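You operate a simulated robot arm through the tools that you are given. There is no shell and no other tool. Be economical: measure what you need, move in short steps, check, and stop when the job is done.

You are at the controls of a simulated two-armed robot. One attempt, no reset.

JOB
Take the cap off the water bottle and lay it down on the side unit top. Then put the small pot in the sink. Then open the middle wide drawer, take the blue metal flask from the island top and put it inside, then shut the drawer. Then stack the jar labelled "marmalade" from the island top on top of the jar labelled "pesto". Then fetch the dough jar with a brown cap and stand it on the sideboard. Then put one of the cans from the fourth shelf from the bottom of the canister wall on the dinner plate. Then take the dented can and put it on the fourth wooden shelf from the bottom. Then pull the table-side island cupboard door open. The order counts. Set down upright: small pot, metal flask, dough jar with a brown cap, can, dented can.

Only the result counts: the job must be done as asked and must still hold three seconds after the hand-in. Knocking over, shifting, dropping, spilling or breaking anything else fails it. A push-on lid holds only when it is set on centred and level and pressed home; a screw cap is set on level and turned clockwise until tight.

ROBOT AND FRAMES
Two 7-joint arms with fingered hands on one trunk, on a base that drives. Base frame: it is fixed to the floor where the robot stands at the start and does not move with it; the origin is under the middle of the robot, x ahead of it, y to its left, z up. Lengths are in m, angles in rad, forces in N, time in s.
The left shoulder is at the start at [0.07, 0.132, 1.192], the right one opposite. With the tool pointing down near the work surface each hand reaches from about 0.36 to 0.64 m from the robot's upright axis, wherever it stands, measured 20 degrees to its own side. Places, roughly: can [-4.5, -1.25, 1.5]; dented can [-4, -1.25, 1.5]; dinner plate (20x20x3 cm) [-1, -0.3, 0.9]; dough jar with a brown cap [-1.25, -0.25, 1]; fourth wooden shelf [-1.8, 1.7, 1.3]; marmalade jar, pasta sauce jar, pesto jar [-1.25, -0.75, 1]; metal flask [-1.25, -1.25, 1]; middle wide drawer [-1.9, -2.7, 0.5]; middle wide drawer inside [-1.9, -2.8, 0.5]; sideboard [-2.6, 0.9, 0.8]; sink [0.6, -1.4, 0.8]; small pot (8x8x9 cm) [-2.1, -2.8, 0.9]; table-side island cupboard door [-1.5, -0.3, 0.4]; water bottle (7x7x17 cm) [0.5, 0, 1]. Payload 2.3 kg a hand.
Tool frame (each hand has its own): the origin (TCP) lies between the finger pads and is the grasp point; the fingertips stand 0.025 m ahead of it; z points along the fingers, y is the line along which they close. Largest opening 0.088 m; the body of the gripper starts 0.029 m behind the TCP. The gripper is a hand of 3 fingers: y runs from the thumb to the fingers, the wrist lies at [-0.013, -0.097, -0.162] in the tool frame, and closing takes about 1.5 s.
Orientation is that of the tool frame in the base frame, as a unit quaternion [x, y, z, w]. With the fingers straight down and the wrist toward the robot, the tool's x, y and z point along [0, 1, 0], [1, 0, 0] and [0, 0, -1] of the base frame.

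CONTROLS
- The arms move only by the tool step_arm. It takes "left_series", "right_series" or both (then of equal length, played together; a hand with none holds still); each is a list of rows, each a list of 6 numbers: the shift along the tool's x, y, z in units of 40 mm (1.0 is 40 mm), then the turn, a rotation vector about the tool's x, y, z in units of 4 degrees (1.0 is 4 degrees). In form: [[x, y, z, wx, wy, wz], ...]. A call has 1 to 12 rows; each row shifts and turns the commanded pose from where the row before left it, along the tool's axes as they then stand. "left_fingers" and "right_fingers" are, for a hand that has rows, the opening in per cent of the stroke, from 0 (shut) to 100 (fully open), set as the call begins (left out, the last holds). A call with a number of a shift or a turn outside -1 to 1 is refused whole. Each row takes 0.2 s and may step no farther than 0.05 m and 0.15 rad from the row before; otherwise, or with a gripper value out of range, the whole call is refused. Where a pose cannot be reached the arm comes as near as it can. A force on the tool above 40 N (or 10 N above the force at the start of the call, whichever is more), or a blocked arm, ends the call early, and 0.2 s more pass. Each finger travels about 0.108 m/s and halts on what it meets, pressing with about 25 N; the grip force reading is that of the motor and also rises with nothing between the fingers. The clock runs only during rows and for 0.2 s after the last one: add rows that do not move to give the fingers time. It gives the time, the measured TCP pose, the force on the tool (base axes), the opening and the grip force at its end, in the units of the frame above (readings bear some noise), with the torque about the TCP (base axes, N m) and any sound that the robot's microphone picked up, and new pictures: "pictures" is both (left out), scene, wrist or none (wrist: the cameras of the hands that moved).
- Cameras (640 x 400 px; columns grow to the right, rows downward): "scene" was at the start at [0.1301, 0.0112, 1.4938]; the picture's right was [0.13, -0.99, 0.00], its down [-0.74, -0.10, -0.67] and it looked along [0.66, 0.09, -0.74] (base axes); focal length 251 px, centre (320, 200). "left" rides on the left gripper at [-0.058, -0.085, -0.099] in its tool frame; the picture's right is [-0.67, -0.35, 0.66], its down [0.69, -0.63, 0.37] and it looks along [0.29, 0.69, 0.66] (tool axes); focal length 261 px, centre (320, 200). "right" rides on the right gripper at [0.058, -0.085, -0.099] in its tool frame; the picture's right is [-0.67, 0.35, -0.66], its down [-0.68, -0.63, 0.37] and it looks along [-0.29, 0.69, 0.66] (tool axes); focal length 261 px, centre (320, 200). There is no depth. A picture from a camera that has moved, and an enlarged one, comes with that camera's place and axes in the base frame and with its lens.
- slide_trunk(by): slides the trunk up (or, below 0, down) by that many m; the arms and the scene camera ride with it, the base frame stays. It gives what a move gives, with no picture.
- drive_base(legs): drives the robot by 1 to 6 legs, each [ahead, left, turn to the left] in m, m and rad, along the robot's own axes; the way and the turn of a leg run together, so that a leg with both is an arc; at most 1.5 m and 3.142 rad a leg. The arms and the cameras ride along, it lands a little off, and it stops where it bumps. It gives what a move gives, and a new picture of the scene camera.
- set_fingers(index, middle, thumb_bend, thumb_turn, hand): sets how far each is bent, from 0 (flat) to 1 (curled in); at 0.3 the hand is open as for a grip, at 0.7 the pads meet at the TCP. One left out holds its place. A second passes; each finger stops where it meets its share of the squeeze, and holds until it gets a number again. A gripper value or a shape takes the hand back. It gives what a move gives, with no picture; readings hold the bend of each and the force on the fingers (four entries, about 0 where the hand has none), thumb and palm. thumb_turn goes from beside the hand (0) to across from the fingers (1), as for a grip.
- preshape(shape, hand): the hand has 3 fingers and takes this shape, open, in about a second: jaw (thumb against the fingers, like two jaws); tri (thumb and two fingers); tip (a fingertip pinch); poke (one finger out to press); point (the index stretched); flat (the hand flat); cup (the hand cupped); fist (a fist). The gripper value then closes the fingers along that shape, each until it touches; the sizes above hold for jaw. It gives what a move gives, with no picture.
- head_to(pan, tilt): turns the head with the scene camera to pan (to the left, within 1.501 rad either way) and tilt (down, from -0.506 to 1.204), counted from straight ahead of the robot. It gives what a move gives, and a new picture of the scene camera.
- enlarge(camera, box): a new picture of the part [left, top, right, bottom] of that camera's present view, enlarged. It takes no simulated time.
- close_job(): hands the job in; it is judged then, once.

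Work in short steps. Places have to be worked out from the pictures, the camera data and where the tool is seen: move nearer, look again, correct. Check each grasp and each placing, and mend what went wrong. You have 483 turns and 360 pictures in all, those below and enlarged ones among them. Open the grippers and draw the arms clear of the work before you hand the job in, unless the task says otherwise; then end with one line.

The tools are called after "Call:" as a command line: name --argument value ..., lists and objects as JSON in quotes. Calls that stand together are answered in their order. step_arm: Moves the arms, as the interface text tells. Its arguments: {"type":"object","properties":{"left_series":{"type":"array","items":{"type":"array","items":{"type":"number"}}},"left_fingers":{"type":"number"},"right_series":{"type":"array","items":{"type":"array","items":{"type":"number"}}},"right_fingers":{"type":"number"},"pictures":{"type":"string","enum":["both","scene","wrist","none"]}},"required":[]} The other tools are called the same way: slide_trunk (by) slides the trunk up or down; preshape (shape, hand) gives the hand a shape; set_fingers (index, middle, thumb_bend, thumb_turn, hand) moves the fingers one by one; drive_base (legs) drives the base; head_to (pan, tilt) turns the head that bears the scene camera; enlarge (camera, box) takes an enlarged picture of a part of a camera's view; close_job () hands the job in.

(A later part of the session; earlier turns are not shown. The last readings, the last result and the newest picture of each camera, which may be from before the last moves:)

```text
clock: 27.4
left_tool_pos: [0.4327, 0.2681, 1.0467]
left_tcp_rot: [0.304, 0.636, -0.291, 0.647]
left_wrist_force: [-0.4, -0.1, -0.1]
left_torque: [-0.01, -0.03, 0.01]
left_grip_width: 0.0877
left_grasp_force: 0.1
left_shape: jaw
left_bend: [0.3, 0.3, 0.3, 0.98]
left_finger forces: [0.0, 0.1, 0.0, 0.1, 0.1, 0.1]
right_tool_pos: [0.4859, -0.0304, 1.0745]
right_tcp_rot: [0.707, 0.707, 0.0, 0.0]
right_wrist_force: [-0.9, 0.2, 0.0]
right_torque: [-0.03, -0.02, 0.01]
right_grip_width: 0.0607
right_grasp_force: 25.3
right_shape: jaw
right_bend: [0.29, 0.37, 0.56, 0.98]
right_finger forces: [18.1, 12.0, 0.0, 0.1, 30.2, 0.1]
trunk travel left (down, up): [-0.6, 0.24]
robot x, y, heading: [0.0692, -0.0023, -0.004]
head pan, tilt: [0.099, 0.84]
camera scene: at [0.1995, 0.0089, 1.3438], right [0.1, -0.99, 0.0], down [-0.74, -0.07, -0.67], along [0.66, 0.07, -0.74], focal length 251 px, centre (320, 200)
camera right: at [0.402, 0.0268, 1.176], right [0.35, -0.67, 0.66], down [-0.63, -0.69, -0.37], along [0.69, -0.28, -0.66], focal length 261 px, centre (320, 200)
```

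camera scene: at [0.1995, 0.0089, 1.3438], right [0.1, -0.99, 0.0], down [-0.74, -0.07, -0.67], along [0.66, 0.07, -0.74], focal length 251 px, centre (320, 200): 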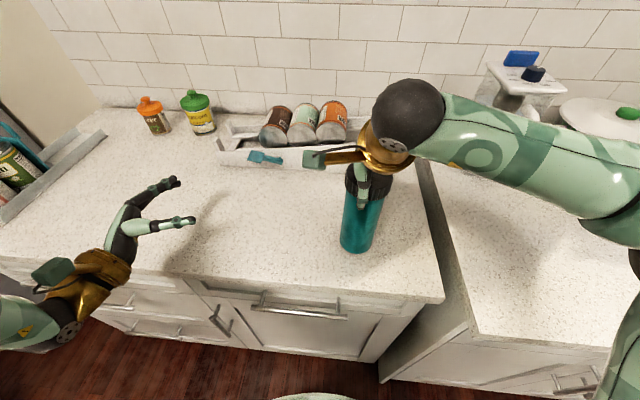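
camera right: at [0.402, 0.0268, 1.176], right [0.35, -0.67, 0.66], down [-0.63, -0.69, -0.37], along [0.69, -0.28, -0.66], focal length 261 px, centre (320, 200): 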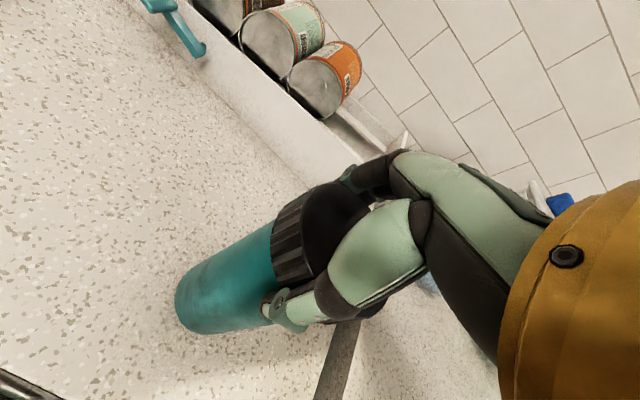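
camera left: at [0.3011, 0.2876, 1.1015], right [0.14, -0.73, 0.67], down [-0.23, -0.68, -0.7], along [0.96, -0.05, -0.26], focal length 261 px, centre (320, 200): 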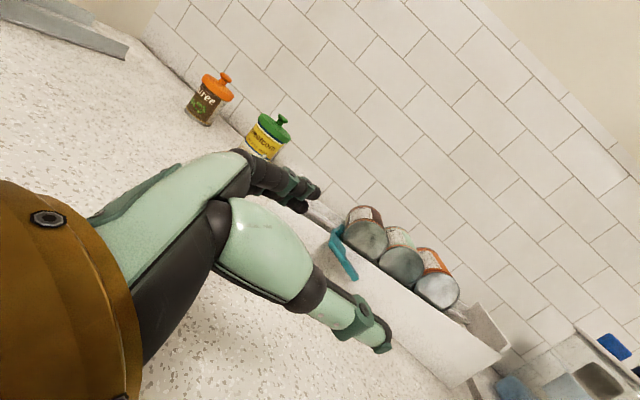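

Gripped. Twist counter-clockwise (tool −z) 44°.

Call:
step_arm --right_series '[[0, 0, 0, 0, 0, -1], [0, 0, 0, 0, 0, -1], [0, 0, 0, 0, 0, -1], [0, 0, 0, 0, 0, -1], [0, 0, 0, 0, 0, -1], [0, 0, 0, 0, 0, -1], [0, 0, 0, 0, 0, -1], [0, 0, 0, 0, 0, -1], [0, 0, 0, 0, 0, -1], [0, 0, 0, 0, 0, -1], [0, 0, 0, 0, 0, -1]]'

```text
clock: 29.8
left_tool_pos: [0.432, 0.267, 1.0452]
left_tcp_rot: [0.303, 0.636, -0.291, 0.647]
left_wrist_force: [0.7, -0.5, -0.9]
left_torque: [-0.01, 0.0, -0.01]
left_grip_width: 0.0875
left_grasp_force: 0.0
left_shape: jaw
left_bend: [0.3, 0.3, 0.3, 0.98]
left_finger forces: [0.0, 0.1, 0.0, 0.0, 0.0, 0.0]
right_tool_pos: [0.4876, -0.0317, 1.0755]
right_tcp_rot: [0.39, 0.921, 0.0, 0.0]
right_wrist_force: [0.4, -0.4, -0.8]
right_torque: [0.03, -0.02, -0.01]
right_grip_width: 0.0605
right_grasp_force: 24.7
right_shape: jaw
right_bend: [0.29, 0.37, 0.56, 0.98]
right_finger forces: [17.9, 12.6, 0.1, 0.0, 30.0, 0.1]
trunk travel left (down, up): [-0.6, 0.24]
robot x, y, heading: [0.0685, -0.0003, 0.0]
head pan, tilt: [0.099, 0.84]
camera scene: at [0.1998, 0.0087, 1.3437], right [0.1, -0.99, 0.0], down [-0.74, -0.07, -0.67], along [0.66, 0.07, -0.74], focal length 251 px, centre (320, 200)
camera right: at [0.3864, -0.0497, 1.1753], right [0.72, -0.24, 0.66], down [0.02, -0.93, -0.37], along [0.7, 0.28, -0.66], focal length 261 px, centre (320, 200)
```

scene: 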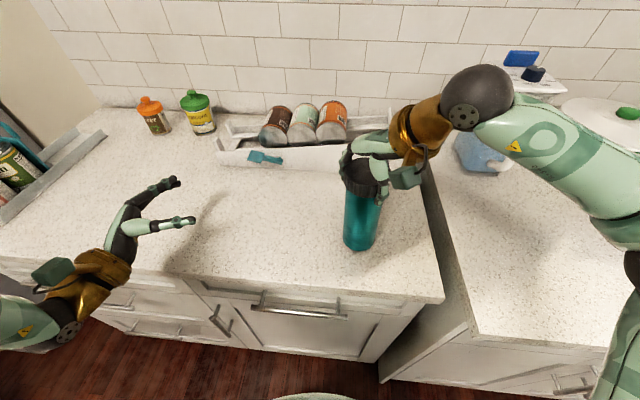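
right: 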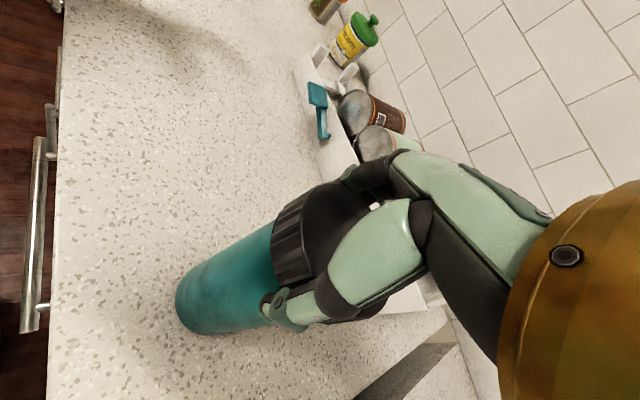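

Smooth turn. Continue another 44° and then check.

Call:
step_arm --right_series '[[0, 0, 0, 0, 0, -1], [0, 0, 0, 0, 0, -1], [0, 0, 0, 0, 0, -1], [0, 0, 0, 0, 0, -1], [0, 0, 0, 0, 0, -1], [0, 0, 0, 0, 0, -1], [0, 0, 0, 0, 0, -1], [0, 0, 0, 0, 0, -1], [0, 0, 0, 0, 0, -1], [0, 0, 0, 0, 0, -1], [0, 0, 0, 0, 0, -1]]'

```text
clock: 31.8
left_tool_pos: [0.4298, 0.2693, 1.0465]
left_tcp_rot: [0.303, 0.634, -0.291, 0.65]
left_wrist_force: [0.0, 0.4, 0.4]
left_torque: [0.03, -0.01, 0.02]
left_grip_width: 0.0875
left_grasp_force: 0.0
left_shape: jaw
left_bend: [0.3, 0.3, 0.3, 0.98]
left_finger forces: [0.0, 0.1, 0.1, 0.1, 0.0, 0.0]
right_tool_pos: [0.4604, -0.0434, 1.0668]
right_tcp_rot: [0.266, 0.964, 0.003, -0.001]
right_wrist_force: [3.4, 3.0, 22.5]
right_torque: [0.34, -0.23, -0.02]
right_grip_width: 0.055
right_grasp_force: 24.5
right_shape: jaw
right_bend: [0.74, 0.36, 0.63, 1.0]
right_finger forces: [22.6, 15.0, 0.0, 0.0, 25.4, 0.1]
right hand out of reach, approached as far as the arm can: row 3, 4, 5, 6, 7, 8, 9, 10
trunk travel left (down, up): [-0.6, 0.24]
robot x, y, heading: [0.0706, 0.0007, 0.001]
head pan, tilt: [0.099, 0.84]
stopped in row 10 (right hand): the force on the tool passed its limit at 47 N (the readings are from after the stop); the commanded pose is now the measured one
camera scene: at [0.1971, 0.0105, 1.3442], right [0.1, -0.99, 0.0], down [-0.74, -0.08, -0.67], along [0.67, 0.07, -0.74], focal length 251 px, centre (320, 200)
camera right: at [0.3668, -0.0881, 1.1679], right [0.75, -0.05, 0.65], down [0.26, -0.89, -0.37], along [0.6, 0.45, -0.66], focal length 261 px, centre (320, 200)
```

scene: 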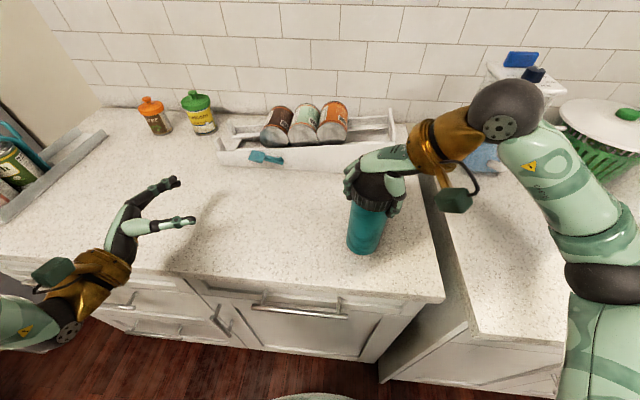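
right: 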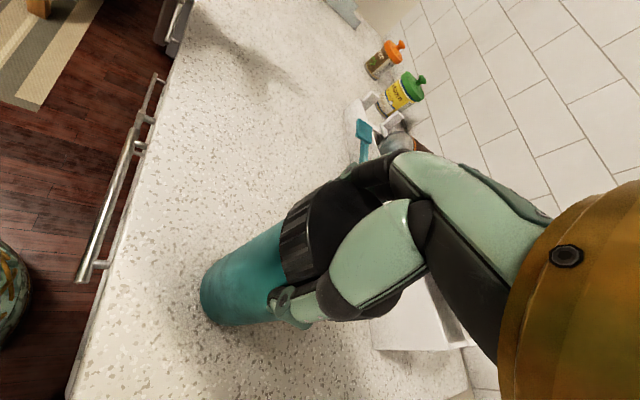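

The wrist hit its limit and slid. Release and look.

Call:
step_arm --right_series '[[0, 0, 0, 0, 0, 0], [0, 0, 0, 0, 0, 0], [0, 0, 0, 0, 0, 0], [0, 0, 0, 0, 0, 0], [0, 0, -0.3, 0, 0, 0], [0, 0, -1, 0, 0, 0], [0, 0, -1, 0, 0, 0], [0, 0, 0, 0, 0, 0]]' --right_fingers 100

```text
clock: 33.6
left_tool_pos: [0.4322, 0.2678, 1.0456]
left_tcp_rot: [0.303, 0.635, -0.29, 0.649]
left_wrist_force: [0.0, -0.3, -0.1]
left_torque: [-0.02, 0.0, 0.01]
left_grip_width: 0.0876
left_grasp_force: 0.1
left_shape: jaw
left_bend: [0.3, 0.3, 0.3, 0.98]
left_finger forces: [0.0, 0.0, 0.0, 0.1, 0.0, 0.0]
right_tool_pos: [0.4628, -0.0459, 1.0861]
right_tcp_rot: [0.27, 0.963, 0.0, -0.007]
right_wrist_force: [-0.6, 1.4, 0.2]
right_torque: [-0.03, -0.01, 0.01]
right_grip_width: 0.0879
right_grasp_force: 0.0
right_shape: jaw
right_bend: [0.3, 0.3, 0.3, 0.98]
right_finger forces: [0.0, 0.3, 0.0, 0.0, 0.0, 0.0]
right hand out of reach, approached as far as the arm can: row 6, 7
trunk travel left (down, up): [-0.6, 0.24]
robot x, y, heading: [0.0711, 0.0021, 0.004]
head pan, tilt: [0.099, 0.84]
camera scene: at [0.1992, 0.0091, 1.3438], right [0.1, -0.99, 0.0], down [-0.74, -0.07, -0.67], along [0.66, 0.07, -0.74], focal length 251 px, centre (320, 200)
camera right: at [0.3695, -0.0898, 1.1872], right [0.76, -0.05, 0.64], down [0.25, -0.89, -0.37], along [0.6, 0.45, -0.67], focal length 261 px, centre (320, 200)
```

scene: 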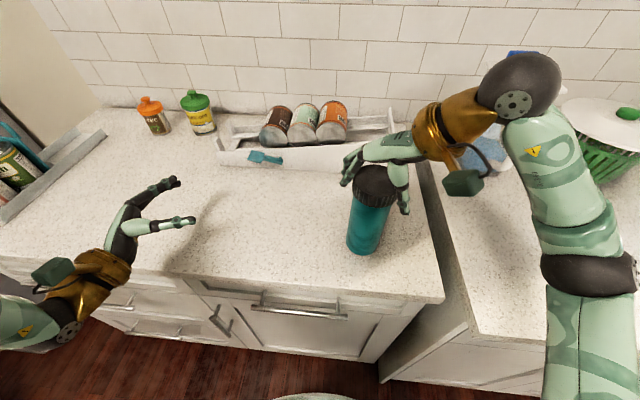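
right: 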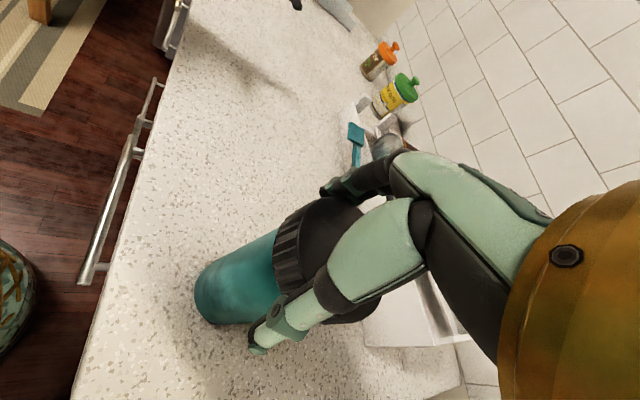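

Rotate back while lifting off the cap.

Call:
step_arm --right_series '[[0, 0, -0.4, 0, 0, 0.5], [0, 0, -0.6, 0, 0, 0.5], [0, 0, -0.8, 0, 0, 1], [0, 0, -0.5, 0, 0, 1], [0, 0, 0, 0, 0, 1], [0, 0, 0, 0, 0, 1], [0, 0, 0, 0, 0, 1], [0, 0, 0, 0, 0, 1], [0, 0, 0, 0, 0, 1], [0, 0, 0, 0, 0, 1], [0, 0, 0, 0, 0, 1], [0, 0, 0, 0, 0, 1]]' --pictures "none"

Call:
step_arm --right_series '[[0, 0, 0, 0, 0, 1], [0, 0, 0, 0, 0, 1], [0, 0, 0, 0, 0, 1], [0, 0, 0, 0, 0, 1], [0, 0, 0, 0, 0, 1], [0, 0, 0, 0, 0, 1], [0, 0, 0, 0, 0, 1], [0, 0, 0, 0, 0, 1], [0, 0, 0, 0, 0, 1], [0, 0, 0, 0, 0, 1], [0, 0, 0, 0, 0, 1], [0, 0, 0, 0, 0, 1]]'

```text
clock: 36.2
left_tool_pos: [0.4314, 0.2673, 1.0455]
left_tcp_rot: [0.303, 0.635, -0.291, 0.648]
left_wrist_force: [0.0, 0.4, 0.4]
left_torque: [0.0, 0.03, -0.01]
left_grip_width: 0.088
left_grasp_force: 0.1
left_shape: jaw
left_bend: [0.3, 0.3, 0.3, 0.98]
left_finger forces: [0.0, 0.0, 0.0, 0.1, 0.0, 0.0]
right_tool_pos: [0.4629, -0.0472, 1.1782]
right_tcp_rot: [0.608, 0.794, -0.003, -0.001]
right_wrist_force: [1.3, 0.6, 0.1]
right_torque: [-0.02, -0.01, 0.0]
right_grip_width: 0.088
right_grasp_force: 0.1
right_shape: jaw
right_bend: [0.3, 0.3, 0.3, 0.98]
right_finger forces: [0.0, 0.0, 0.1, 0.0, 0.1, 0.1]
trunk travel left (down, up): [-0.6, 0.24]
robot x, y, heading: [0.0688, 0.0006, 0.002]
head pan, tilt: [0.099, 0.84]
```

```text
clock: 38.8
left_tool_pos: [0.4318, 0.2685, 1.0458]
left_tcp_rot: [0.303, 0.635, -0.292, 0.648]
left_wrist_force: [-0.2, -0.6, 0.1]
left_torque: [-0.01, 0.01, -0.01]
left_grip_width: 0.0875
left_grasp_force: 0.1
left_shape: jaw
left_bend: [0.3, 0.3, 0.3, 0.98]
left_finger forces: [0.0, 0.1, 0.0, 0.1, 0.1, 0.1]
right_tool_pos: [0.4631, -0.0464, 1.1777]
right_tcp_rot: [0.879, 0.477, -0.003, -0.001]
right_wrist_force: [-0.1, 0.3, 0.5]
right_torque: [0.04, 0.03, 0.0]
right_grip_width: 0.0879
right_grasp_force: 0.0
right_shape: jaw
right_bend: [0.3, 0.3, 0.3, 0.98]
right_finger forces: [0.1, 0.0, 0.0, 0.0, 0.0, 0.1]
trunk travel left (down, up): [-0.6, 0.24]
robot x, y, heading: [0.0682, 0.0009, 0.006]
head pan, tilt: [0.099, 0.84]
camera scene: at [0.1992, 0.0095, 1.3438], right [0.1, -0.99, 0.0], down [-0.74, -0.07, -0.67], along [0.66, 0.07, -0.74], focal length 251 px, centre (320, 200)
camera right: at [0.4246, 0.0478, 1.2788], right [-0.07, -0.75, 0.66], down [-0.9, -0.23, -0.36], along [0.42, -0.62, -0.66], focal length 261 px, centre (320, 200)
```

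scene: 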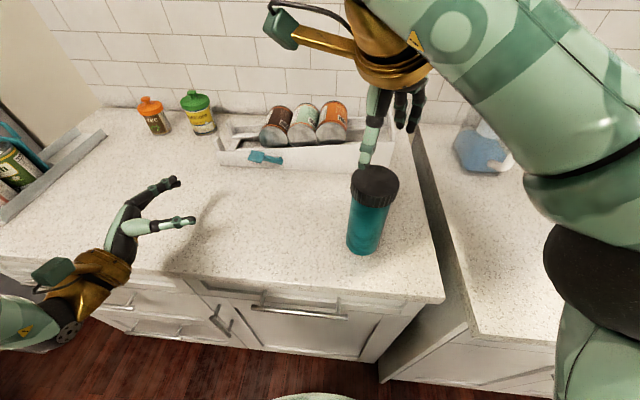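
right: 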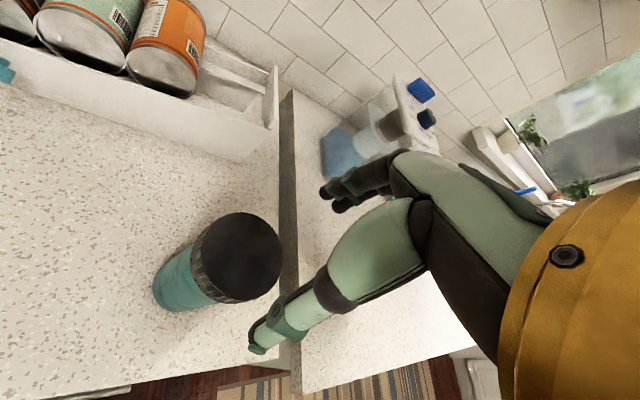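

Bottle now at ~(0.481,-0.047). Centre over it, pre-rotate another 32° clockwise for a long twist.

Call:
step_arm --right_series '[[0.2, 0.4, 0, 0, 0, 0], [0, 0, 0, 0, 0, 1], [0, 0, 0, 0, 0, 1], [0, 0, 0, 0, 0, 1], [0, 0, 0, 0, 0, 1], [0, 0, 0, 0, 0, 1], [0, 0, 0, 0, 0, 1], [0, 0, 0, 0, 0, 1], [0, 0, 0, 0, 0, 1], [0, 0, 0.6, 0, 0, 0], [0, 0, 0.6, 0, 0, 0], [0, 0, 0, 0, 0, 0]]'

```text
clock: 41.4
left_tool_pos: [0.4315, 0.2673, 1.0452]
left_tcp_rot: [0.303, 0.635, -0.292, 0.648]
left_wrist_force: [0.3, -0.1, -0.6]
left_torque: [-0.01, -0.01, 0.0]
left_grip_width: 0.0877
left_grasp_force: 0.0
left_shape: jaw
left_bend: [0.3, 0.3, 0.3, 0.98]
left_finger forces: [0.0, 0.0, 0.0, 0.0, 0.0, 0.1]
right_tool_pos: [0.4667, -0.0657, 1.1085]
right_tcp_rot: [0.976, 0.217, -0.003, 0.0]
right_wrist_force: [0.2, 0.2, 0.3]
right_torque: [-0.01, -0.02, 0.02]
right_grip_width: 0.0882
right_grasp_force: 0.0
right_shape: jaw
right_bend: [0.3, 0.3, 0.3, 0.98]
right_finger forces: [0.0, 0.0, 0.0, 0.1, 0.0, 0.0]
right hand out of reach, approached as far as the arm can: row 4, 5, 6, 7, 8, 9
trunk travel left (down, up): [-0.6, 0.24]
robot x, y, heading: [0.0676, 0.0007, 0.002]
head pan, tilt: [0.099, 0.84]
camera scene: at [0.1994, 0.0091, 1.3438], right [0.1, -0.99, 0.0], down [-0.74, -0.07, -0.67], along [0.66, 0.07, -0.74], focal length 251 px, centre (320, 200)
camera right: at [0.4841, 0.0338, 1.2078], right [-0.45, -0.6, 0.66], down [-0.89, 0.28, -0.36], along [0.03, -0.75, -0.66], focal length 261 px, centre (320, 200)
```

scene: 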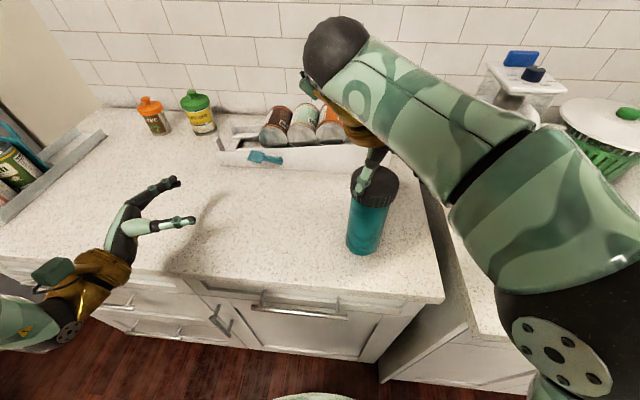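
right: 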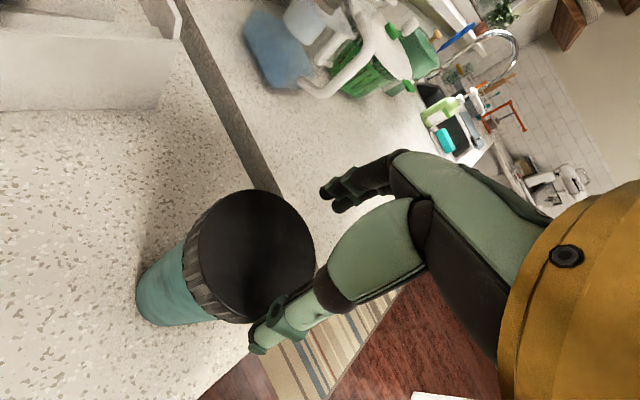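

Too far for the wrist; rotate back 20° and lift slightly, then measure.

Call:
step_arm --right_series '[[0, 0, -0.3, 0, 0, -1], [0, 0, 0, 0, 0, -1], [0, 0, 0, 0, 0, -1], [0, 0, 0, 0, 0, -1], [0, 0, 0, 0, 0, -1], [0, 0, 0, 0, 0, 0]]' --pictures "none"

```text
clock: 42.8
left_tool_pos: [0.4311, 0.2679, 1.0457]
left_tcp_rot: [0.304, 0.635, -0.292, 0.648]
left_wrist_force: [-0.2, -0.4, 0.8]
left_torque: [-0.03, 0.0, 0.01]
left_grip_width: 0.0878
left_grasp_force: 0.0
left_shape: jaw
left_bend: [0.3, 0.3, 0.3, 0.98]
left_finger forces: [0.1, 0.2, 0.0, 0.0, 0.1, 0.0]
right_tool_pos: [0.465, -0.0673, 1.1196]
right_tcp_rot: [0.923, 0.384, -0.002, -0.001]
right_wrist_force: [-0.6, -1.1, -0.8]
right_torque: [-0.01, 0.03, -0.01]
right_grip_width: 0.0881
right_grasp_force: 0.1
right_shape: jaw
right_bend: [0.3, 0.3, 0.3, 0.98]
right_finger forces: [0.0, 0.0, 0.1, 0.0, 0.0, 0.1]
trunk travel left (down, up): [-0.6, 0.24]
robot x, y, heading: [0.0676, -0.0018, 0.002]
head pan, tilt: [0.099, 0.84]
```

Commanded pose follows the measured one. Recentre over the cap.

Call:
step_arm --right_series '[[0.4, 0, 0, 0, 0, 0], [0.24, -0.07, 0, 0, 0, 0], [0, 0, 0, 0, 0, 0]]'

```text
clock: 43.6
left_tool_pos: [0.4309, 0.2681, 1.0463]
left_tcp_rot: [0.303, 0.635, -0.293, 0.648]
left_wrist_force: [-1.4, 0.2, 1.2]
left_torque: [-0.01, -0.02, 0.01]
left_grip_width: 0.0875
left_grasp_force: 0.1
left_shape: jaw
left_bend: [0.3, 0.3, 0.3, 0.98]
left_finger forces: [0.0, 0.0, 0.0, 0.0, 0.0, 0.0]
right_tool_pos: [0.4828, -0.0459, 1.1203]
right_tcp_rot: [0.924, 0.383, -0.003, 0.0]
right_wrist_force: [-0.1, -0.1, -0.1]
right_torque: [0.02, -0.02, -0.03]
right_grip_width: 0.0879
right_grasp_force: 0.1
right_shape: jaw
right_bend: [0.3, 0.3, 0.3, 0.98]
right_finger forces: [0.1, 0.0, 0.1, 0.0, 0.0, 0.0]
trunk travel left (down, up): [-0.6, 0.24]
robot x, y, heading: [0.0692, -0.0013, 0.005]
head pan, tilt: [0.099, 0.84]
camera scene: at [0.1989, 0.0087, 1.3438], right [0.1, -0.99, 0.0], down [-0.74, -0.07, -0.67], along [0.66, 0.07, -0.74], focal length 251 px, centre (320, 200)
camera right: at [0.4657, 0.0531, 1.2209], right [-0.22, -0.72, 0.66], down [-0.93, -0.04, -0.36], along [0.29, -0.69, -0.66], focal length 261 px, centre (320, 200)
```

scene: 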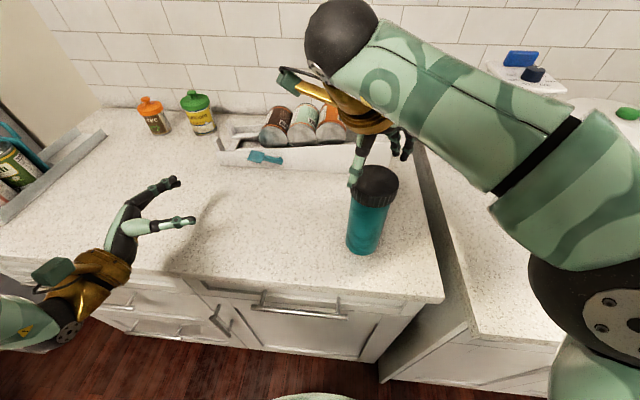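
right: 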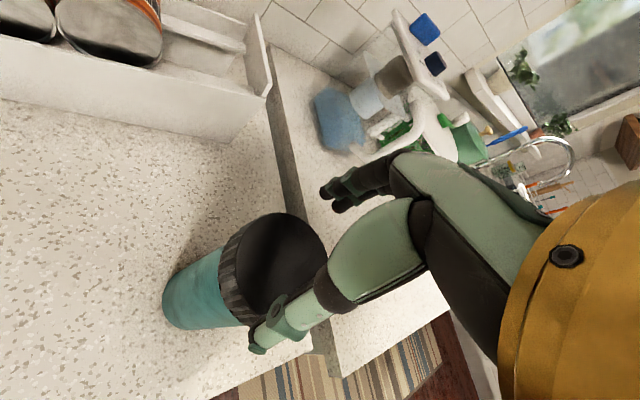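

Centred. Descend 43 mm and close.

Call:
step_arm --right_series '[[0, 0, 0.5, 0, 0, 0], [0, 0, 0.35, 0, 0, 0], [0, 0, 0.22, 0, 0, 0], [0, 0, 0, 0, 0, 0]]' --pictures "none"

Call:
step_arm --right_series '[[0, 0, 0, 0, 0, 0], [0, 0, 0, 0, 0, 0], [0, 0, 0, 0, 0, 0], [0, 0, 0, 0, 0, 0], [0, 0, 0, 0, 0, 0], [0, 0, 0, 0, 0, 0]]' --right_fingers 0

```text
clock: 44.6
left_tool_pos: [0.4295, 0.2685, 1.0474]
left_tcp_rot: [0.304, 0.635, -0.291, 0.648]
left_wrist_force: [-0.7, -0.8, -0.7]
left_torque: [-0.02, -0.01, -0.04]
left_grip_width: 0.0878
left_grasp_force: 0.0
left_shape: jaw
left_bend: [0.3, 0.3, 0.3, 0.98]
left_finger forces: [0.1, 0.0, 0.1, 0.0, 0.1, 0.1]
right_tool_pos: [0.481, -0.0451, 1.0787]
right_tcp_rot: [0.924, 0.383, -0.003, 0.0]
right_wrist_force: [-1.5, 1.9, 5.0]
right_torque: [0.12, 0.08, 0.01]
right_grip_width: 0.088
right_grasp_force: 0.0
right_shape: jaw
right_bend: [0.3, 0.3, 0.28, 0.98]
right_finger forces: [0.8, 0.0, 0.0, 0.0, 3.7, 0.0]
trunk travel left (down, up): [-0.6, 0.24]
robot x, y, heading: [0.0708, 0.0005, -0.0]
head pan, tilt: [0.099, 0.84]
```

```text
clock: 46.0
left_tool_pos: [0.4304, 0.2684, 1.0451]
left_tcp_rot: [0.303, 0.635, -0.292, 0.648]
left_wrist_force: [0.5, 0.2, 0.3]
left_torque: [-0.01, 0.04, 0.0]
left_grip_width: 0.0878
left_grasp_force: 0.1
left_shape: jaw
left_bend: [0.3, 0.3, 0.3, 0.98]
left_finger forces: [0.1, 0.0, 0.1, 0.1, 0.0, 0.0]
right_tool_pos: [0.4813, -0.046, 1.0764]
right_tcp_rot: [0.923, 0.384, -0.003, 0.0]
right_wrist_force: [-1.6, 0.6, 1.4]
right_torque: [0.12, 0.12, 0.01]
right_grip_width: 0.0685
right_grasp_force: 24.8
right_shape: jaw
right_bend: [0.29, 0.35, 0.47, 0.98]
right_finger forces: [19.4, 11.2, 0.1, 0.0, 32.5, 0.1]
trunk travel left (down, up): [-0.6, 0.24]
robot x, y, heading: [0.0699, 0.0014, 0.002]
head pan, tilt: [0.099, 0.84]
camera scene: at [0.1984, 0.0094, 1.3439], right [0.1, -0.99, 0.0], down [-0.74, -0.07, -0.67], along [0.66, 0.07, -0.74], focal length 251 px, centre (320, 200)
camera right: at [0.4642, 0.054, 1.178], right [-0.22, -0.72, 0.66], down [-0.93, -0.04, -0.36], along [0.29, -0.69, -0.66], focal length 261 px, centre (320, 200)
```

scene: 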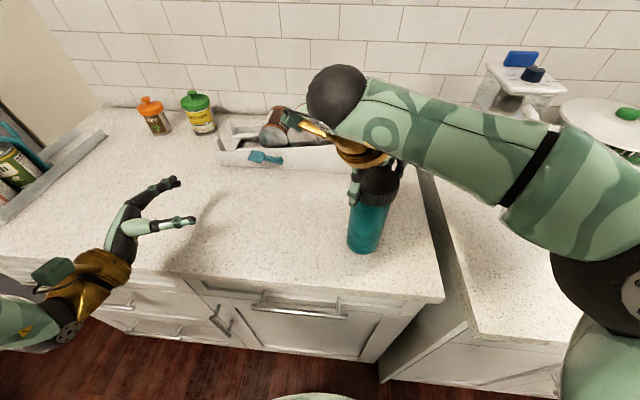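
right: 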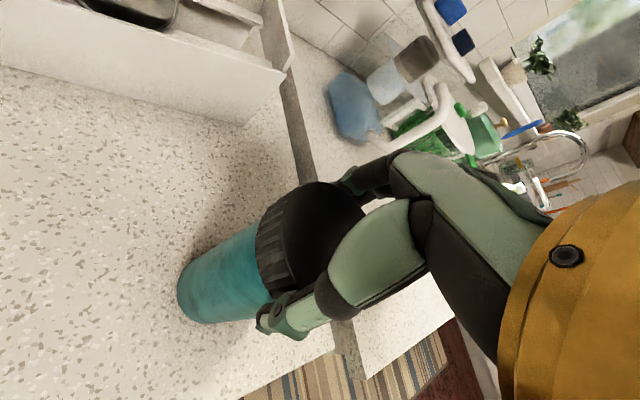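

Good grip. Twist counter-clockwise ~84° in two calls.

Call:
step_arm --right_series '[[0, 0, 0, 0, 0, -1], [0, 0, 0, 0, 0, -1], [0, 0, 0, 0, 0, -1], [0, 0, 0, 0, 0, -1], [0, 0, 0, 0, 0, -1], [0, 0, 0, 0, 0, -1], [0, 0, 0, 0, 0, -1], [0, 0, 0, 0, 0, -1], [0, 0, 0, 0, 0, -1], [0, 0, 0, 0, 0, -1], [0, 0, 0, 0, 0, -1], [0, 0, 0, 0, 0, -1]]' --pictures "none"

Call:
step_arm --right_series '[[0, 0, 0, 0, 0, -1], [0, 0, 0, 0, 0, -1], [0, 0, 0, 0, 0, -1], [0, 0, 0, 0, 0, -1], [0, 0, 0, 0, 0, -1], [0, 0, 0, 0, 0, -1], [0, 0, 0, 0, 0, -1], [0, 0, 0, 0, 0, -1], [0, 0, 0, 0, 0, -1], [0, 0, 0, 0, 0, 0]]'

```text
clock: 48.6
left_tool_pos: [0.431, 0.2682, 1.0457]
left_tcp_rot: [0.303, 0.635, -0.292, 0.648]
left_wrist_force: [-0.2, 0.0, 0.3]
left_torque: [0.02, 0.03, 0.04]
left_grip_width: 0.0879
left_grasp_force: 0.1
left_shape: jaw
left_bend: [0.3, 0.3, 0.3, 0.98]
left_finger forces: [0.0, 0.1, 0.0, 0.1, 0.1, 0.0]
right_tool_pos: [0.4826, -0.048, 1.0772]
right_tcp_rot: [0.688, 0.726, -0.004, -0.002]
right_wrist_force: [-1.8, 0.9, 0.7]
right_torque: [0.02, 0.17, 0.0]
right_grip_width: 0.0683
right_grasp_force: 25.7
right_shape: jaw
right_bend: [0.29, 0.35, 0.47, 0.98]
right_finger forces: [19.2, 11.5, 0.0, 0.1, 31.4, 0.0]
trunk travel left (down, up): [-0.6, 0.24]
robot x, y, heading: [0.0657, 0.0025, -0.0]
head pan, tilt: [0.099, 0.84]
```

```text
clock: 50.8
left_tool_pos: [0.4304, 0.2676, 1.0465]
left_tcp_rot: [0.304, 0.634, -0.291, 0.649]
left_wrist_force: [-0.2, 0.0, -0.3]
left_torque: [0.03, 0.01, 0.01]
left_grip_width: 0.0878
left_grasp_force: 0.0
left_shape: jaw
left_bend: [0.3, 0.3, 0.3, 0.98]
left_finger forces: [0.1, 0.1, 0.1, 0.1, 0.0, 0.1]
right_tool_pos: [0.4814, -0.0476, 1.0771]
right_tcp_rot: [0.429, 0.903, -0.001, -0.003]
right_wrist_force: [-1.0, 0.1, 1.4]
right_torque: [-0.12, 0.17, -0.05]
right_grip_width: 0.068
right_grasp_force: 24.6
right_shape: jaw
right_bend: [0.29, 0.35, 0.47, 0.98]
right_finger forces: [19.2, 11.3, 0.1, 0.0, 31.5, 0.0]
trunk travel left (down, up): [-0.6, 0.24]
robot x, y, heading: [0.0704, -0.0007, -0.002]
head pan, tilt: [0.099, 0.84]
camera scene: at [0.1982, 0.0091, 1.3439], right [0.1, -0.99, 0.0], down [-0.74, -0.07, -0.67], along [0.66, 0.07, -0.74], focal length 251 px, centre (320, 200)
camera right: at [0.3808, -0.0569, 1.1785], right [0.7, -0.3, 0.65], down [-0.06, -0.93, -0.36], along [0.71, 0.22, -0.67], focal length 261 px, centre (320, 200)
```

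scene: 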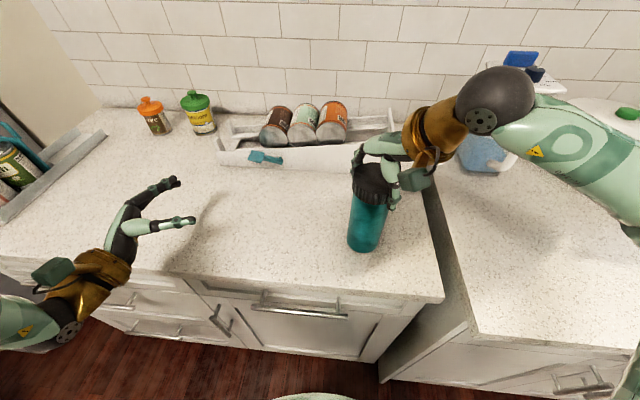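
right: 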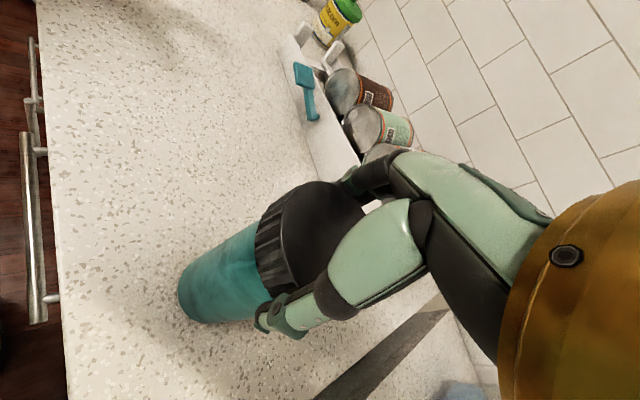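

Lift test: raise 20 mm to see whether the cap separates.

Call:
step_arm --right_series '[[0, 0, -0.25, 0, 0, 0], [0, 0, -0.25, 0, 0, 0], [0, 0, 0, 0, 0, 0]]'

Call:
enlarge --camera "scene" --box '[300, 120, 440, 270]'

```text
clock: 51.6
left_tool_pos: [0.4328, 0.2686, 1.0462]
left_tcp_rot: [0.303, 0.635, -0.291, 0.648]
left_wrist_force: [-0.9, 0.7, -0.4]
left_torque: [0.03, 0.02, 0.03]
left_grip_width: 0.0879
left_grasp_force: 0.0
left_shape: jaw
left_bend: [0.3, 0.3, 0.3, 0.98]
left_finger forces: [0.1, 0.0, 0.0, 0.1, 0.0, 0.0]
right_tool_pos: [0.4832, -0.0478, 1.0965]
right_tcp_rot: [0.43, 0.903, -0.002, -0.004]
right_wrist_force: [-0.2, 0.0, -2.9]
right_torque: [-0.03, 0.02, 0.02]
right_grip_width: 0.068
right_grasp_force: 25.4
right_shape: jaw
right_bend: [0.29, 0.35, 0.48, 0.98]
right_finger forces: [19.2, 11.4, 0.0, 0.1, 30.5, 0.1]
trunk travel left (down, up): [-0.6, 0.24]
robot x, y, heading: [0.0682, 0.0045, 0.001]
head pan, tilt: [0.099, 0.84]
camera scene: at [0.1999, 0.0088, 1.3437], right [0.1, -0.99, 0.0], down [-0.74, -0.07, -0.67], along [0.66, 0.07, -0.74], focal length 251 px, centre (320, 200)
camera right: at [0.3823, -0.0566, 1.1984], right [0.7, -0.3, 0.65], down [-0.06, -0.93, -0.36], along [0.71, 0.22, -0.67], focal length 261 px, centre (320, 200)
```

scene: 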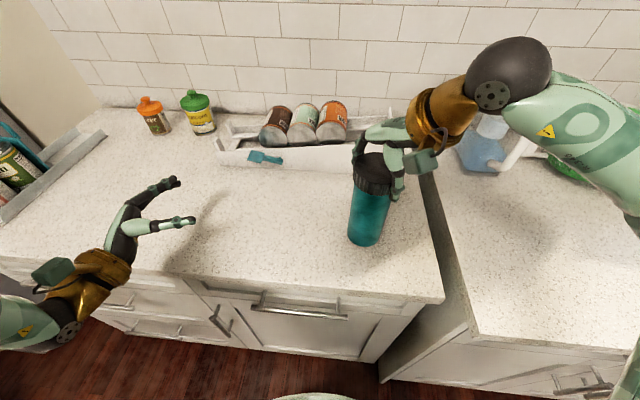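
right: 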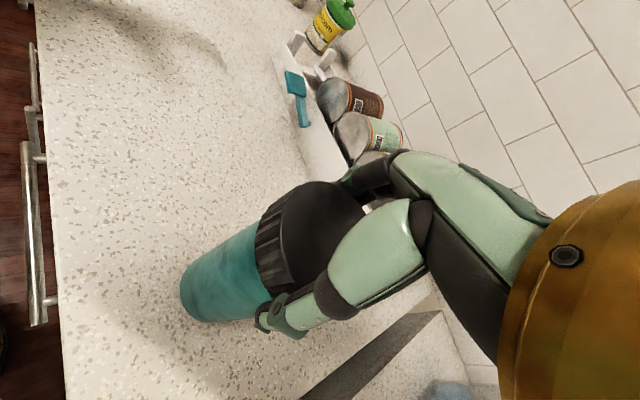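

```text
2.67 times, centred on (370, 195) of scene
camera zoom: at [0.1999, 0.0088, 1.3437], right [0.1, -0.99, 0.0], down [-0.74, -0.07, -0.67], along [0.66, 0.07, -0.74], focal length 670 px, centre (187, 213)
```

zoom: 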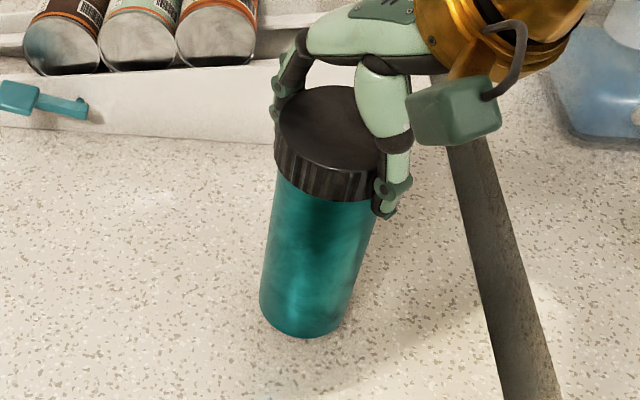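

The whole bottle lifts (≈3 N): the body needs holding. I'll raise the bottle and reorient the left hand to a tilted pose to hold the body in the air.

Call:
step_arm --left_series '[[0, 0, 0, 1, 0, 0], [0, 0, 0, 1, 0, 0], [0, 0, 0, 1, 0, 0], [0, 0, 0, 1, 0, 0], [0, 0, 0, 1, 0, 0], [0, 0, 0, 1, 0, 0], [0, 0, 0, 1, 0, 0], [0, 0, 0, 1, 0, 0], [0, 0, 0, 1, 0, 0], [0, 0, 0, 1, 0, 0]]' --right_series '[[0, 0, -0.3, 0, 0, 0.5], [0, 0, -0.3, 0, 0, 0.5], [0, 0, -0.3, 0, 0, 1], [0, 0, -0.3, 0, 0, 1], [0, 0, -0.3, 0, 0, 1], [0, 0, -0.3, 0, 0, 1], [0, 0, -0.3, 0, 0, 1], [0, 0, -0.3, 0, 0, 1], [0, 0, 0, 0, 0, 1], [0, 0, 0, 0, 0, 1]]' --pictures "none"

Call:
step_arm --left_series '[[0, 0, 0, 0, 1, 0], [0, 0, 0, 0, 1, 0], [0, 0, 0, 0, 1, 0], [0, 0, 0, 0, 1, 0], [0, 0, 0, 0, 1, 0], [0, 0, 0, 0, 1, 0], [0, 0, 0, 0, 1, 0], [0, 0, 0, 0, 1, 0], [0, 0, 0, 0, 0, 0]]' --pictures "both"

```text
clock: 53.8
left_tool_pos: [0.4327, 0.2678, 1.0463]
left_tcp_rot: [0.508, 0.497, -0.491, 0.504]
left_wrist_force: [0.4, 0.1, -0.6]
left_torque: [0.02, -0.03, 0.01]
left_grip_width: 0.0877
left_grasp_force: 0.1
left_shape: jaw
left_bend: [0.3, 0.3, 0.3, 0.98]
left_finger forces: [0.0, 0.1, 0.0, 0.0, 0.0, 0.1]
right_tool_pos: [0.4845, -0.0463, 1.1925]
right_tcp_rot: [0.689, 0.725, -0.003, -0.002]
right_wrist_force: [0.9, 1.3, -2.3]
right_torque: [-0.02, -0.01, -0.03]
right_grip_width: 0.0679
right_grasp_force: 25.2
right_shape: jaw
right_bend: [0.29, 0.35, 0.48, 0.98]
right_finger forces: [19.0, 11.1, 0.1, 0.0, 29.9, 0.1]
trunk travel left (down, up): [-0.6, 0.24]
robot x, y, heading: [0.0679, 0.0019, 0.002]
head pan, tilt: [0.099, 0.84]
```

```text
clock: 55.8
left_tool_pos: [0.4316, 0.268, 1.0461]
left_tcp_rot: [0.623, 0.617, -0.332, 0.348]
left_wrist_force: [0.3, -0.1, 0.5]
left_torque: [-0.01, -0.02, 0.02]
left_grip_width: 0.0877
left_grasp_force: 0.0
left_shape: jaw
left_bend: [0.3, 0.3, 0.3, 0.98]
left_finger forces: [0.0, 0.1, 0.0, 0.1, 0.0, 0.1]
right_tool_pos: [0.4845, -0.0469, 1.1923]
right_tcp_rot: [0.687, 0.726, -0.003, -0.002]
right_wrist_force: [-1.2, -0.3, -2.0]
right_torque: [0.04, 0.03, 0.02]
right_grip_width: 0.068
right_grasp_force: 25.2
right_shape: jaw
right_bend: [0.29, 0.35, 0.48, 0.98]
right_finger forces: [19.1, 11.0, 0.0, 0.1, 29.9, 0.1]
trunk travel left (down, up): [-0.6, 0.24]
robot x, y, heading: [0.0684, 0.0011, -0.001]
head pan, tilt: [0.099, 0.84]
camera scene: at [0.1997, 0.0092, 1.3437], right [0.1, -0.99, 0.0], down [-0.74, -0.07, -0.67], along [0.66, 0.07, -0.74], focal length 251 px, centre (320, 200)
camera left: at [0.3436, 0.3188, 1.1461], right [-0.35, -0.91, 0.21], down [-0.61, 0.06, -0.79], along [0.71, -0.4, -0.58], focal length 261 px, centre (320, 200)
```

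scene: 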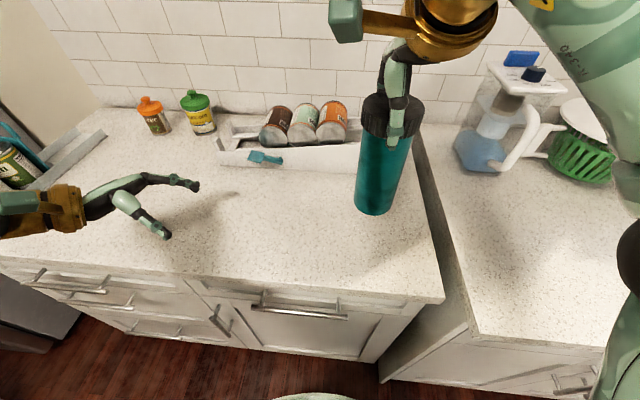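
left: 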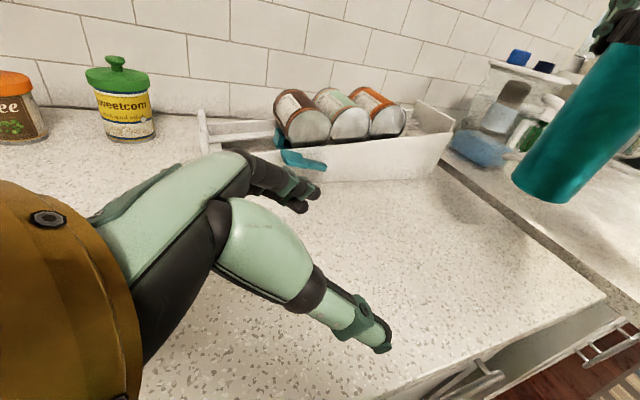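

Move left hand to a standoff before the bottle body, out along its approach axis.

Call:
step_arm --left_series '[[-0.82, 0.22, 0.54, 0, 0, 0], [-0.82, 0.22, 0.54, 0, 0, 0], [-0.82, 0.22, 0.54, 0, 0, 0], [-0.82, 0.22, 0.54, 0, 0, 0], [-0.82, 0.22, 0.54, 0, 0, 0], [-0.82, 0.22, 0.54, 0, 0, 0], [0, 0, 0, 0, 0, 0]]'

```text
clock: 57.4
left_tool_pos: [0.4857, 0.0525, 1.1451]
left_tcp_rot: [0.623, 0.616, -0.333, 0.349]
left_wrist_force: [-0.5, 0.8, 0.2]
left_torque: [-0.01, 0.0, 0.02]
left_grip_width: 0.0876
left_grasp_force: 0.0
left_shape: jaw
left_bend: [0.3, 0.3, 0.3, 0.98]
left_finger forces: [0.1, 0.1, 0.0, 0.0, 0.1, 0.0]
right_tool_pos: [0.4842, -0.0466, 1.1926]
right_tcp_rot: [0.688, 0.726, -0.003, -0.001]
right_wrist_force: [0.5, 0.5, -2.3]
right_torque: [0.0, 0.0, -0.01]
right_grip_width: 0.0679
right_grasp_force: 24.7
right_shape: jaw
right_bend: [0.29, 0.35, 0.48, 0.98]
right_finger forces: [19.1, 11.2, 0.0, 0.0, 29.9, 0.0]
trunk travel left (down, up): [-0.6, 0.24]
robot x, y, heading: [0.0702, -0.0051, 0.001]
head pan, tilt: [0.099, 0.84]
camera scene: at [0.1997, 0.0096, 1.3437], right [0.1, -0.99, 0.0], down [-0.74, -0.08, -0.67], along [0.66, 0.07, -0.74], focal length 251 px, centre (320, 200)
camera left: at [0.3986, 0.1057, 1.2447], right [-0.35, -0.91, 0.21], down [-0.61, 0.06, -0.79], along [0.71, -0.4, -0.58], focal length 261 px, centre (320, 200)
```

scene: 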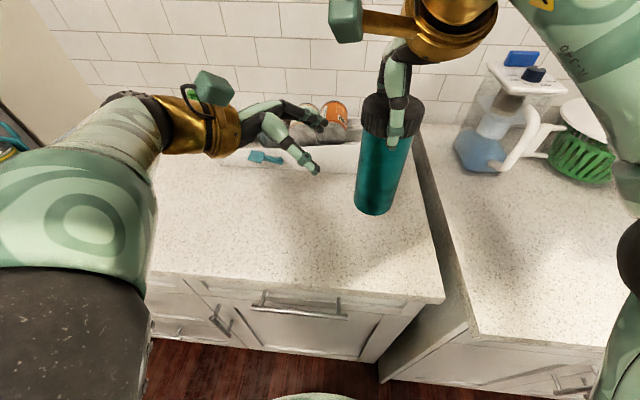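
left: 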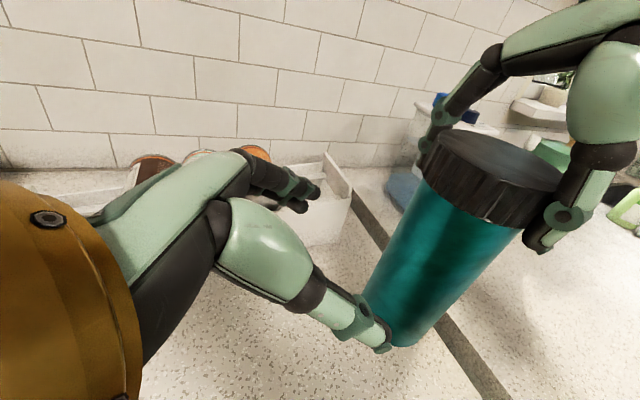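

Reach is good here. Advance 0.10 m toward the body.

Call:
step_arm --left_series '[[0, 0, 0.7, 0, 0, 0], [0, 0, 0.7, 0, 0, 0], [0, 0, 0.6, 0, 0, 0], [0, 0, 0.5, 0, 0, 0], [0, 0, 0, 0, 0, 0]]'

```text
clock: 58.6
left_tool_pos: [0.496, -0.0275, 1.088]
left_tcp_rot: [0.623, 0.616, -0.332, 0.349]
left_wrist_force: [0.0, -0.1, -0.5]
left_torque: [0.01, 0.0, -0.03]
left_grip_width: 0.0878
left_grasp_force: 0.0
left_shape: jaw
left_bend: [0.3, 0.3, 0.3, 0.98]
left_finger forces: [0.1, 0.0, 0.1, 0.0, 0.0, 0.1]
left hand out of reach, approached as far as the arm can: row 1, 2
right_tool_pos: [0.484, -0.0483, 1.1925]
right_tcp_rot: [0.687, 0.726, -0.002, -0.002]
right_wrist_force: [0.1, 0.3, -1.9]
right_torque: [0.05, -0.01, 0.02]
right_grip_width: 0.0679
right_grasp_force: 25.4
right_shape: jaw
right_bend: [0.29, 0.35, 0.48, 0.98]
right_finger forces: [19.1, 11.0, 0.1, 0.0, 29.9, 0.1]
trunk travel left (down, up): [-0.6, 0.24]
robot x, y, heading: [0.0722, 0.0012, 0.003]
head pan, tilt: [0.099, 0.84]
camera scene: at [0.1997, 0.009, 1.3438], right [0.1, -0.99, 0.0], down [-0.74, -0.07, -0.67], along [0.66, 0.07, -0.74], focal length 251 px, centre (320, 200)
camera left: at [0.4081, 0.0235, 1.1889], right [-0.35, -0.91, 0.2], down [-0.61, 0.06, -0.79], along [0.71, -0.4, -0.58], focal length 261 px, centre (320, 200)
```

scene: 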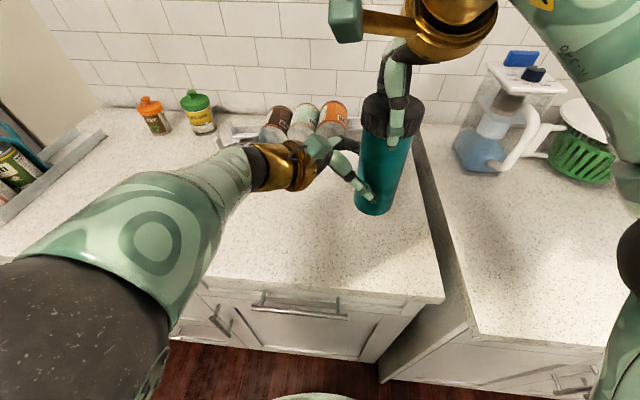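
left: 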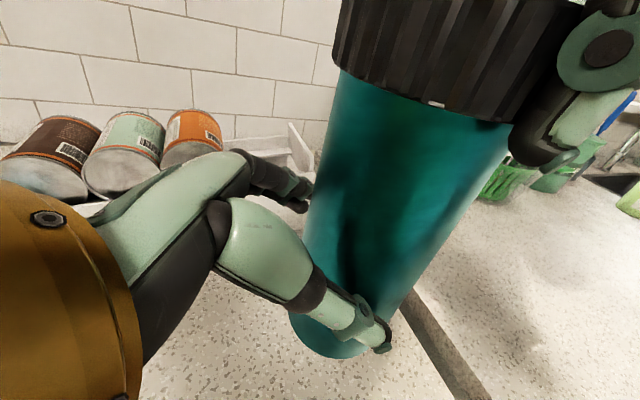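

Correct x by -11 mm and advance 12 mm more, then close the left hand.

Call:
step_arm --left_series '[[0, -0.28, 0, 0, 0, 0], [0, 0, 0.3, 0, 0, 0], [0, 0, 0, 0, 0, 0]]' --pictures "none"

Call:
step_arm --left_series '[[0, 0, 0, 0, 0, 0], [0, 0, 0, 0, 0, 0], [0, 0, 0, 0, 0, 0], [0, 0, 0, 0, 0, 0], [0, 0, 0, 0, 0, 0], [0, 0, 0, 0, 0, 0]]' --left_fingers 0

```text
clock: 59.4
left_tool_pos: [0.4848, -0.0384, 1.0806]
left_tcp_rot: [0.622, 0.618, -0.332, 0.348]
left_wrist_force: [0.5, -0.4, 0.0]
left_torque: [0.03, 0.01, -0.02]
left_grip_width: 0.0876
left_grasp_force: 0.1
left_shape: jaw
left_bend: [0.3, 0.3, 0.3, 0.98]
left_finger forces: [0.1, 0.0, 0.0, 0.0, 0.0, 0.1]
left hand out of reach, approached as far as the arm can: row 1
right_tool_pos: [0.484, -0.0468, 1.193]
right_tcp_rot: [0.688, 0.726, -0.002, -0.003]
right_wrist_force: [-0.4, -0.1, -2.8]
right_torque: [0.03, 0.01, 0.05]
right_grip_width: 0.0678
right_grasp_force: 25.0
right_shape: jaw
right_bend: [0.29, 0.35, 0.48, 0.98]
right_finger forces: [19.0, 11.1, 0.1, 0.1, 30.0, 0.0]
trunk travel left (down, up): [-0.6, 0.24]
robot x, y, heading: [0.0693, -0.0007, 0.004]
head pan, tilt: [0.099, 0.84]
```

```text
clock: 60.8
left_tool_pos: [0.4848, -0.0375, 1.0814]
left_tcp_rot: [0.622, 0.617, -0.333, 0.349]
left_wrist_force: [0.5, 0.2, -0.3]
left_torque: [0.03, 0.0, 0.01]
left_grip_width: 0.0554
left_grasp_force: 25.0
left_shape: jaw
left_bend: [0.28, 0.4, 0.63, 1.0]
left_finger forces: [14.5, 8.0, 0.0, 0.0, 22.4, 0.0]
right_tool_pos: [0.4852, -0.046, 1.1926]
right_tcp_rot: [0.688, 0.726, -0.002, -0.003]
right_wrist_force: [-0.6, 0.5, -1.3]
right_torque: [0.01, 0.04, -0.02]
right_grip_width: 0.0678
right_grasp_force: 24.7
right_shape: jaw
right_bend: [0.29, 0.35, 0.48, 0.98]
right_finger forces: [19.1, 11.3, 0.1, 0.0, 30.1, 0.0]
trunk travel left (down, up): [-0.6, 0.24]
robot x, y, heading: [0.0715, 0.0031, 0.002]
head pan, tilt: [0.099, 0.84]
camera scene: at [0.1997, 0.0088, 1.3438], right [0.1, -0.99, 0.0], down [-0.74, -0.07, -0.67], along [0.66, 0.07, -0.74], focal length 251 px, centre (320, 200)
camera left: at [0.3978, 0.0138, 1.1811], right [-0.35, -0.91, 0.21], down [-0.61, 0.06, -0.79], along [0.71, -0.4, -0.58], focal length 261 px, centre (320, 200)
```

scene: 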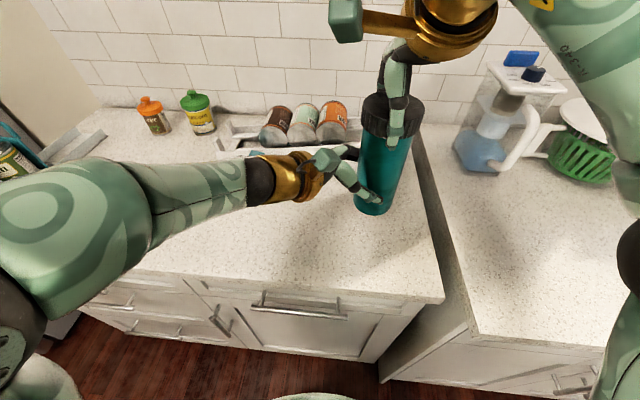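
left: 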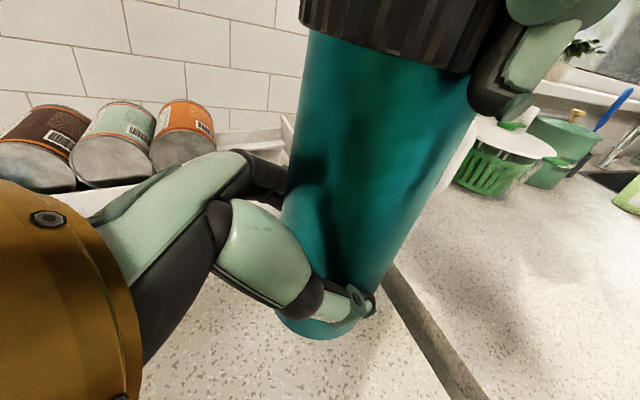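

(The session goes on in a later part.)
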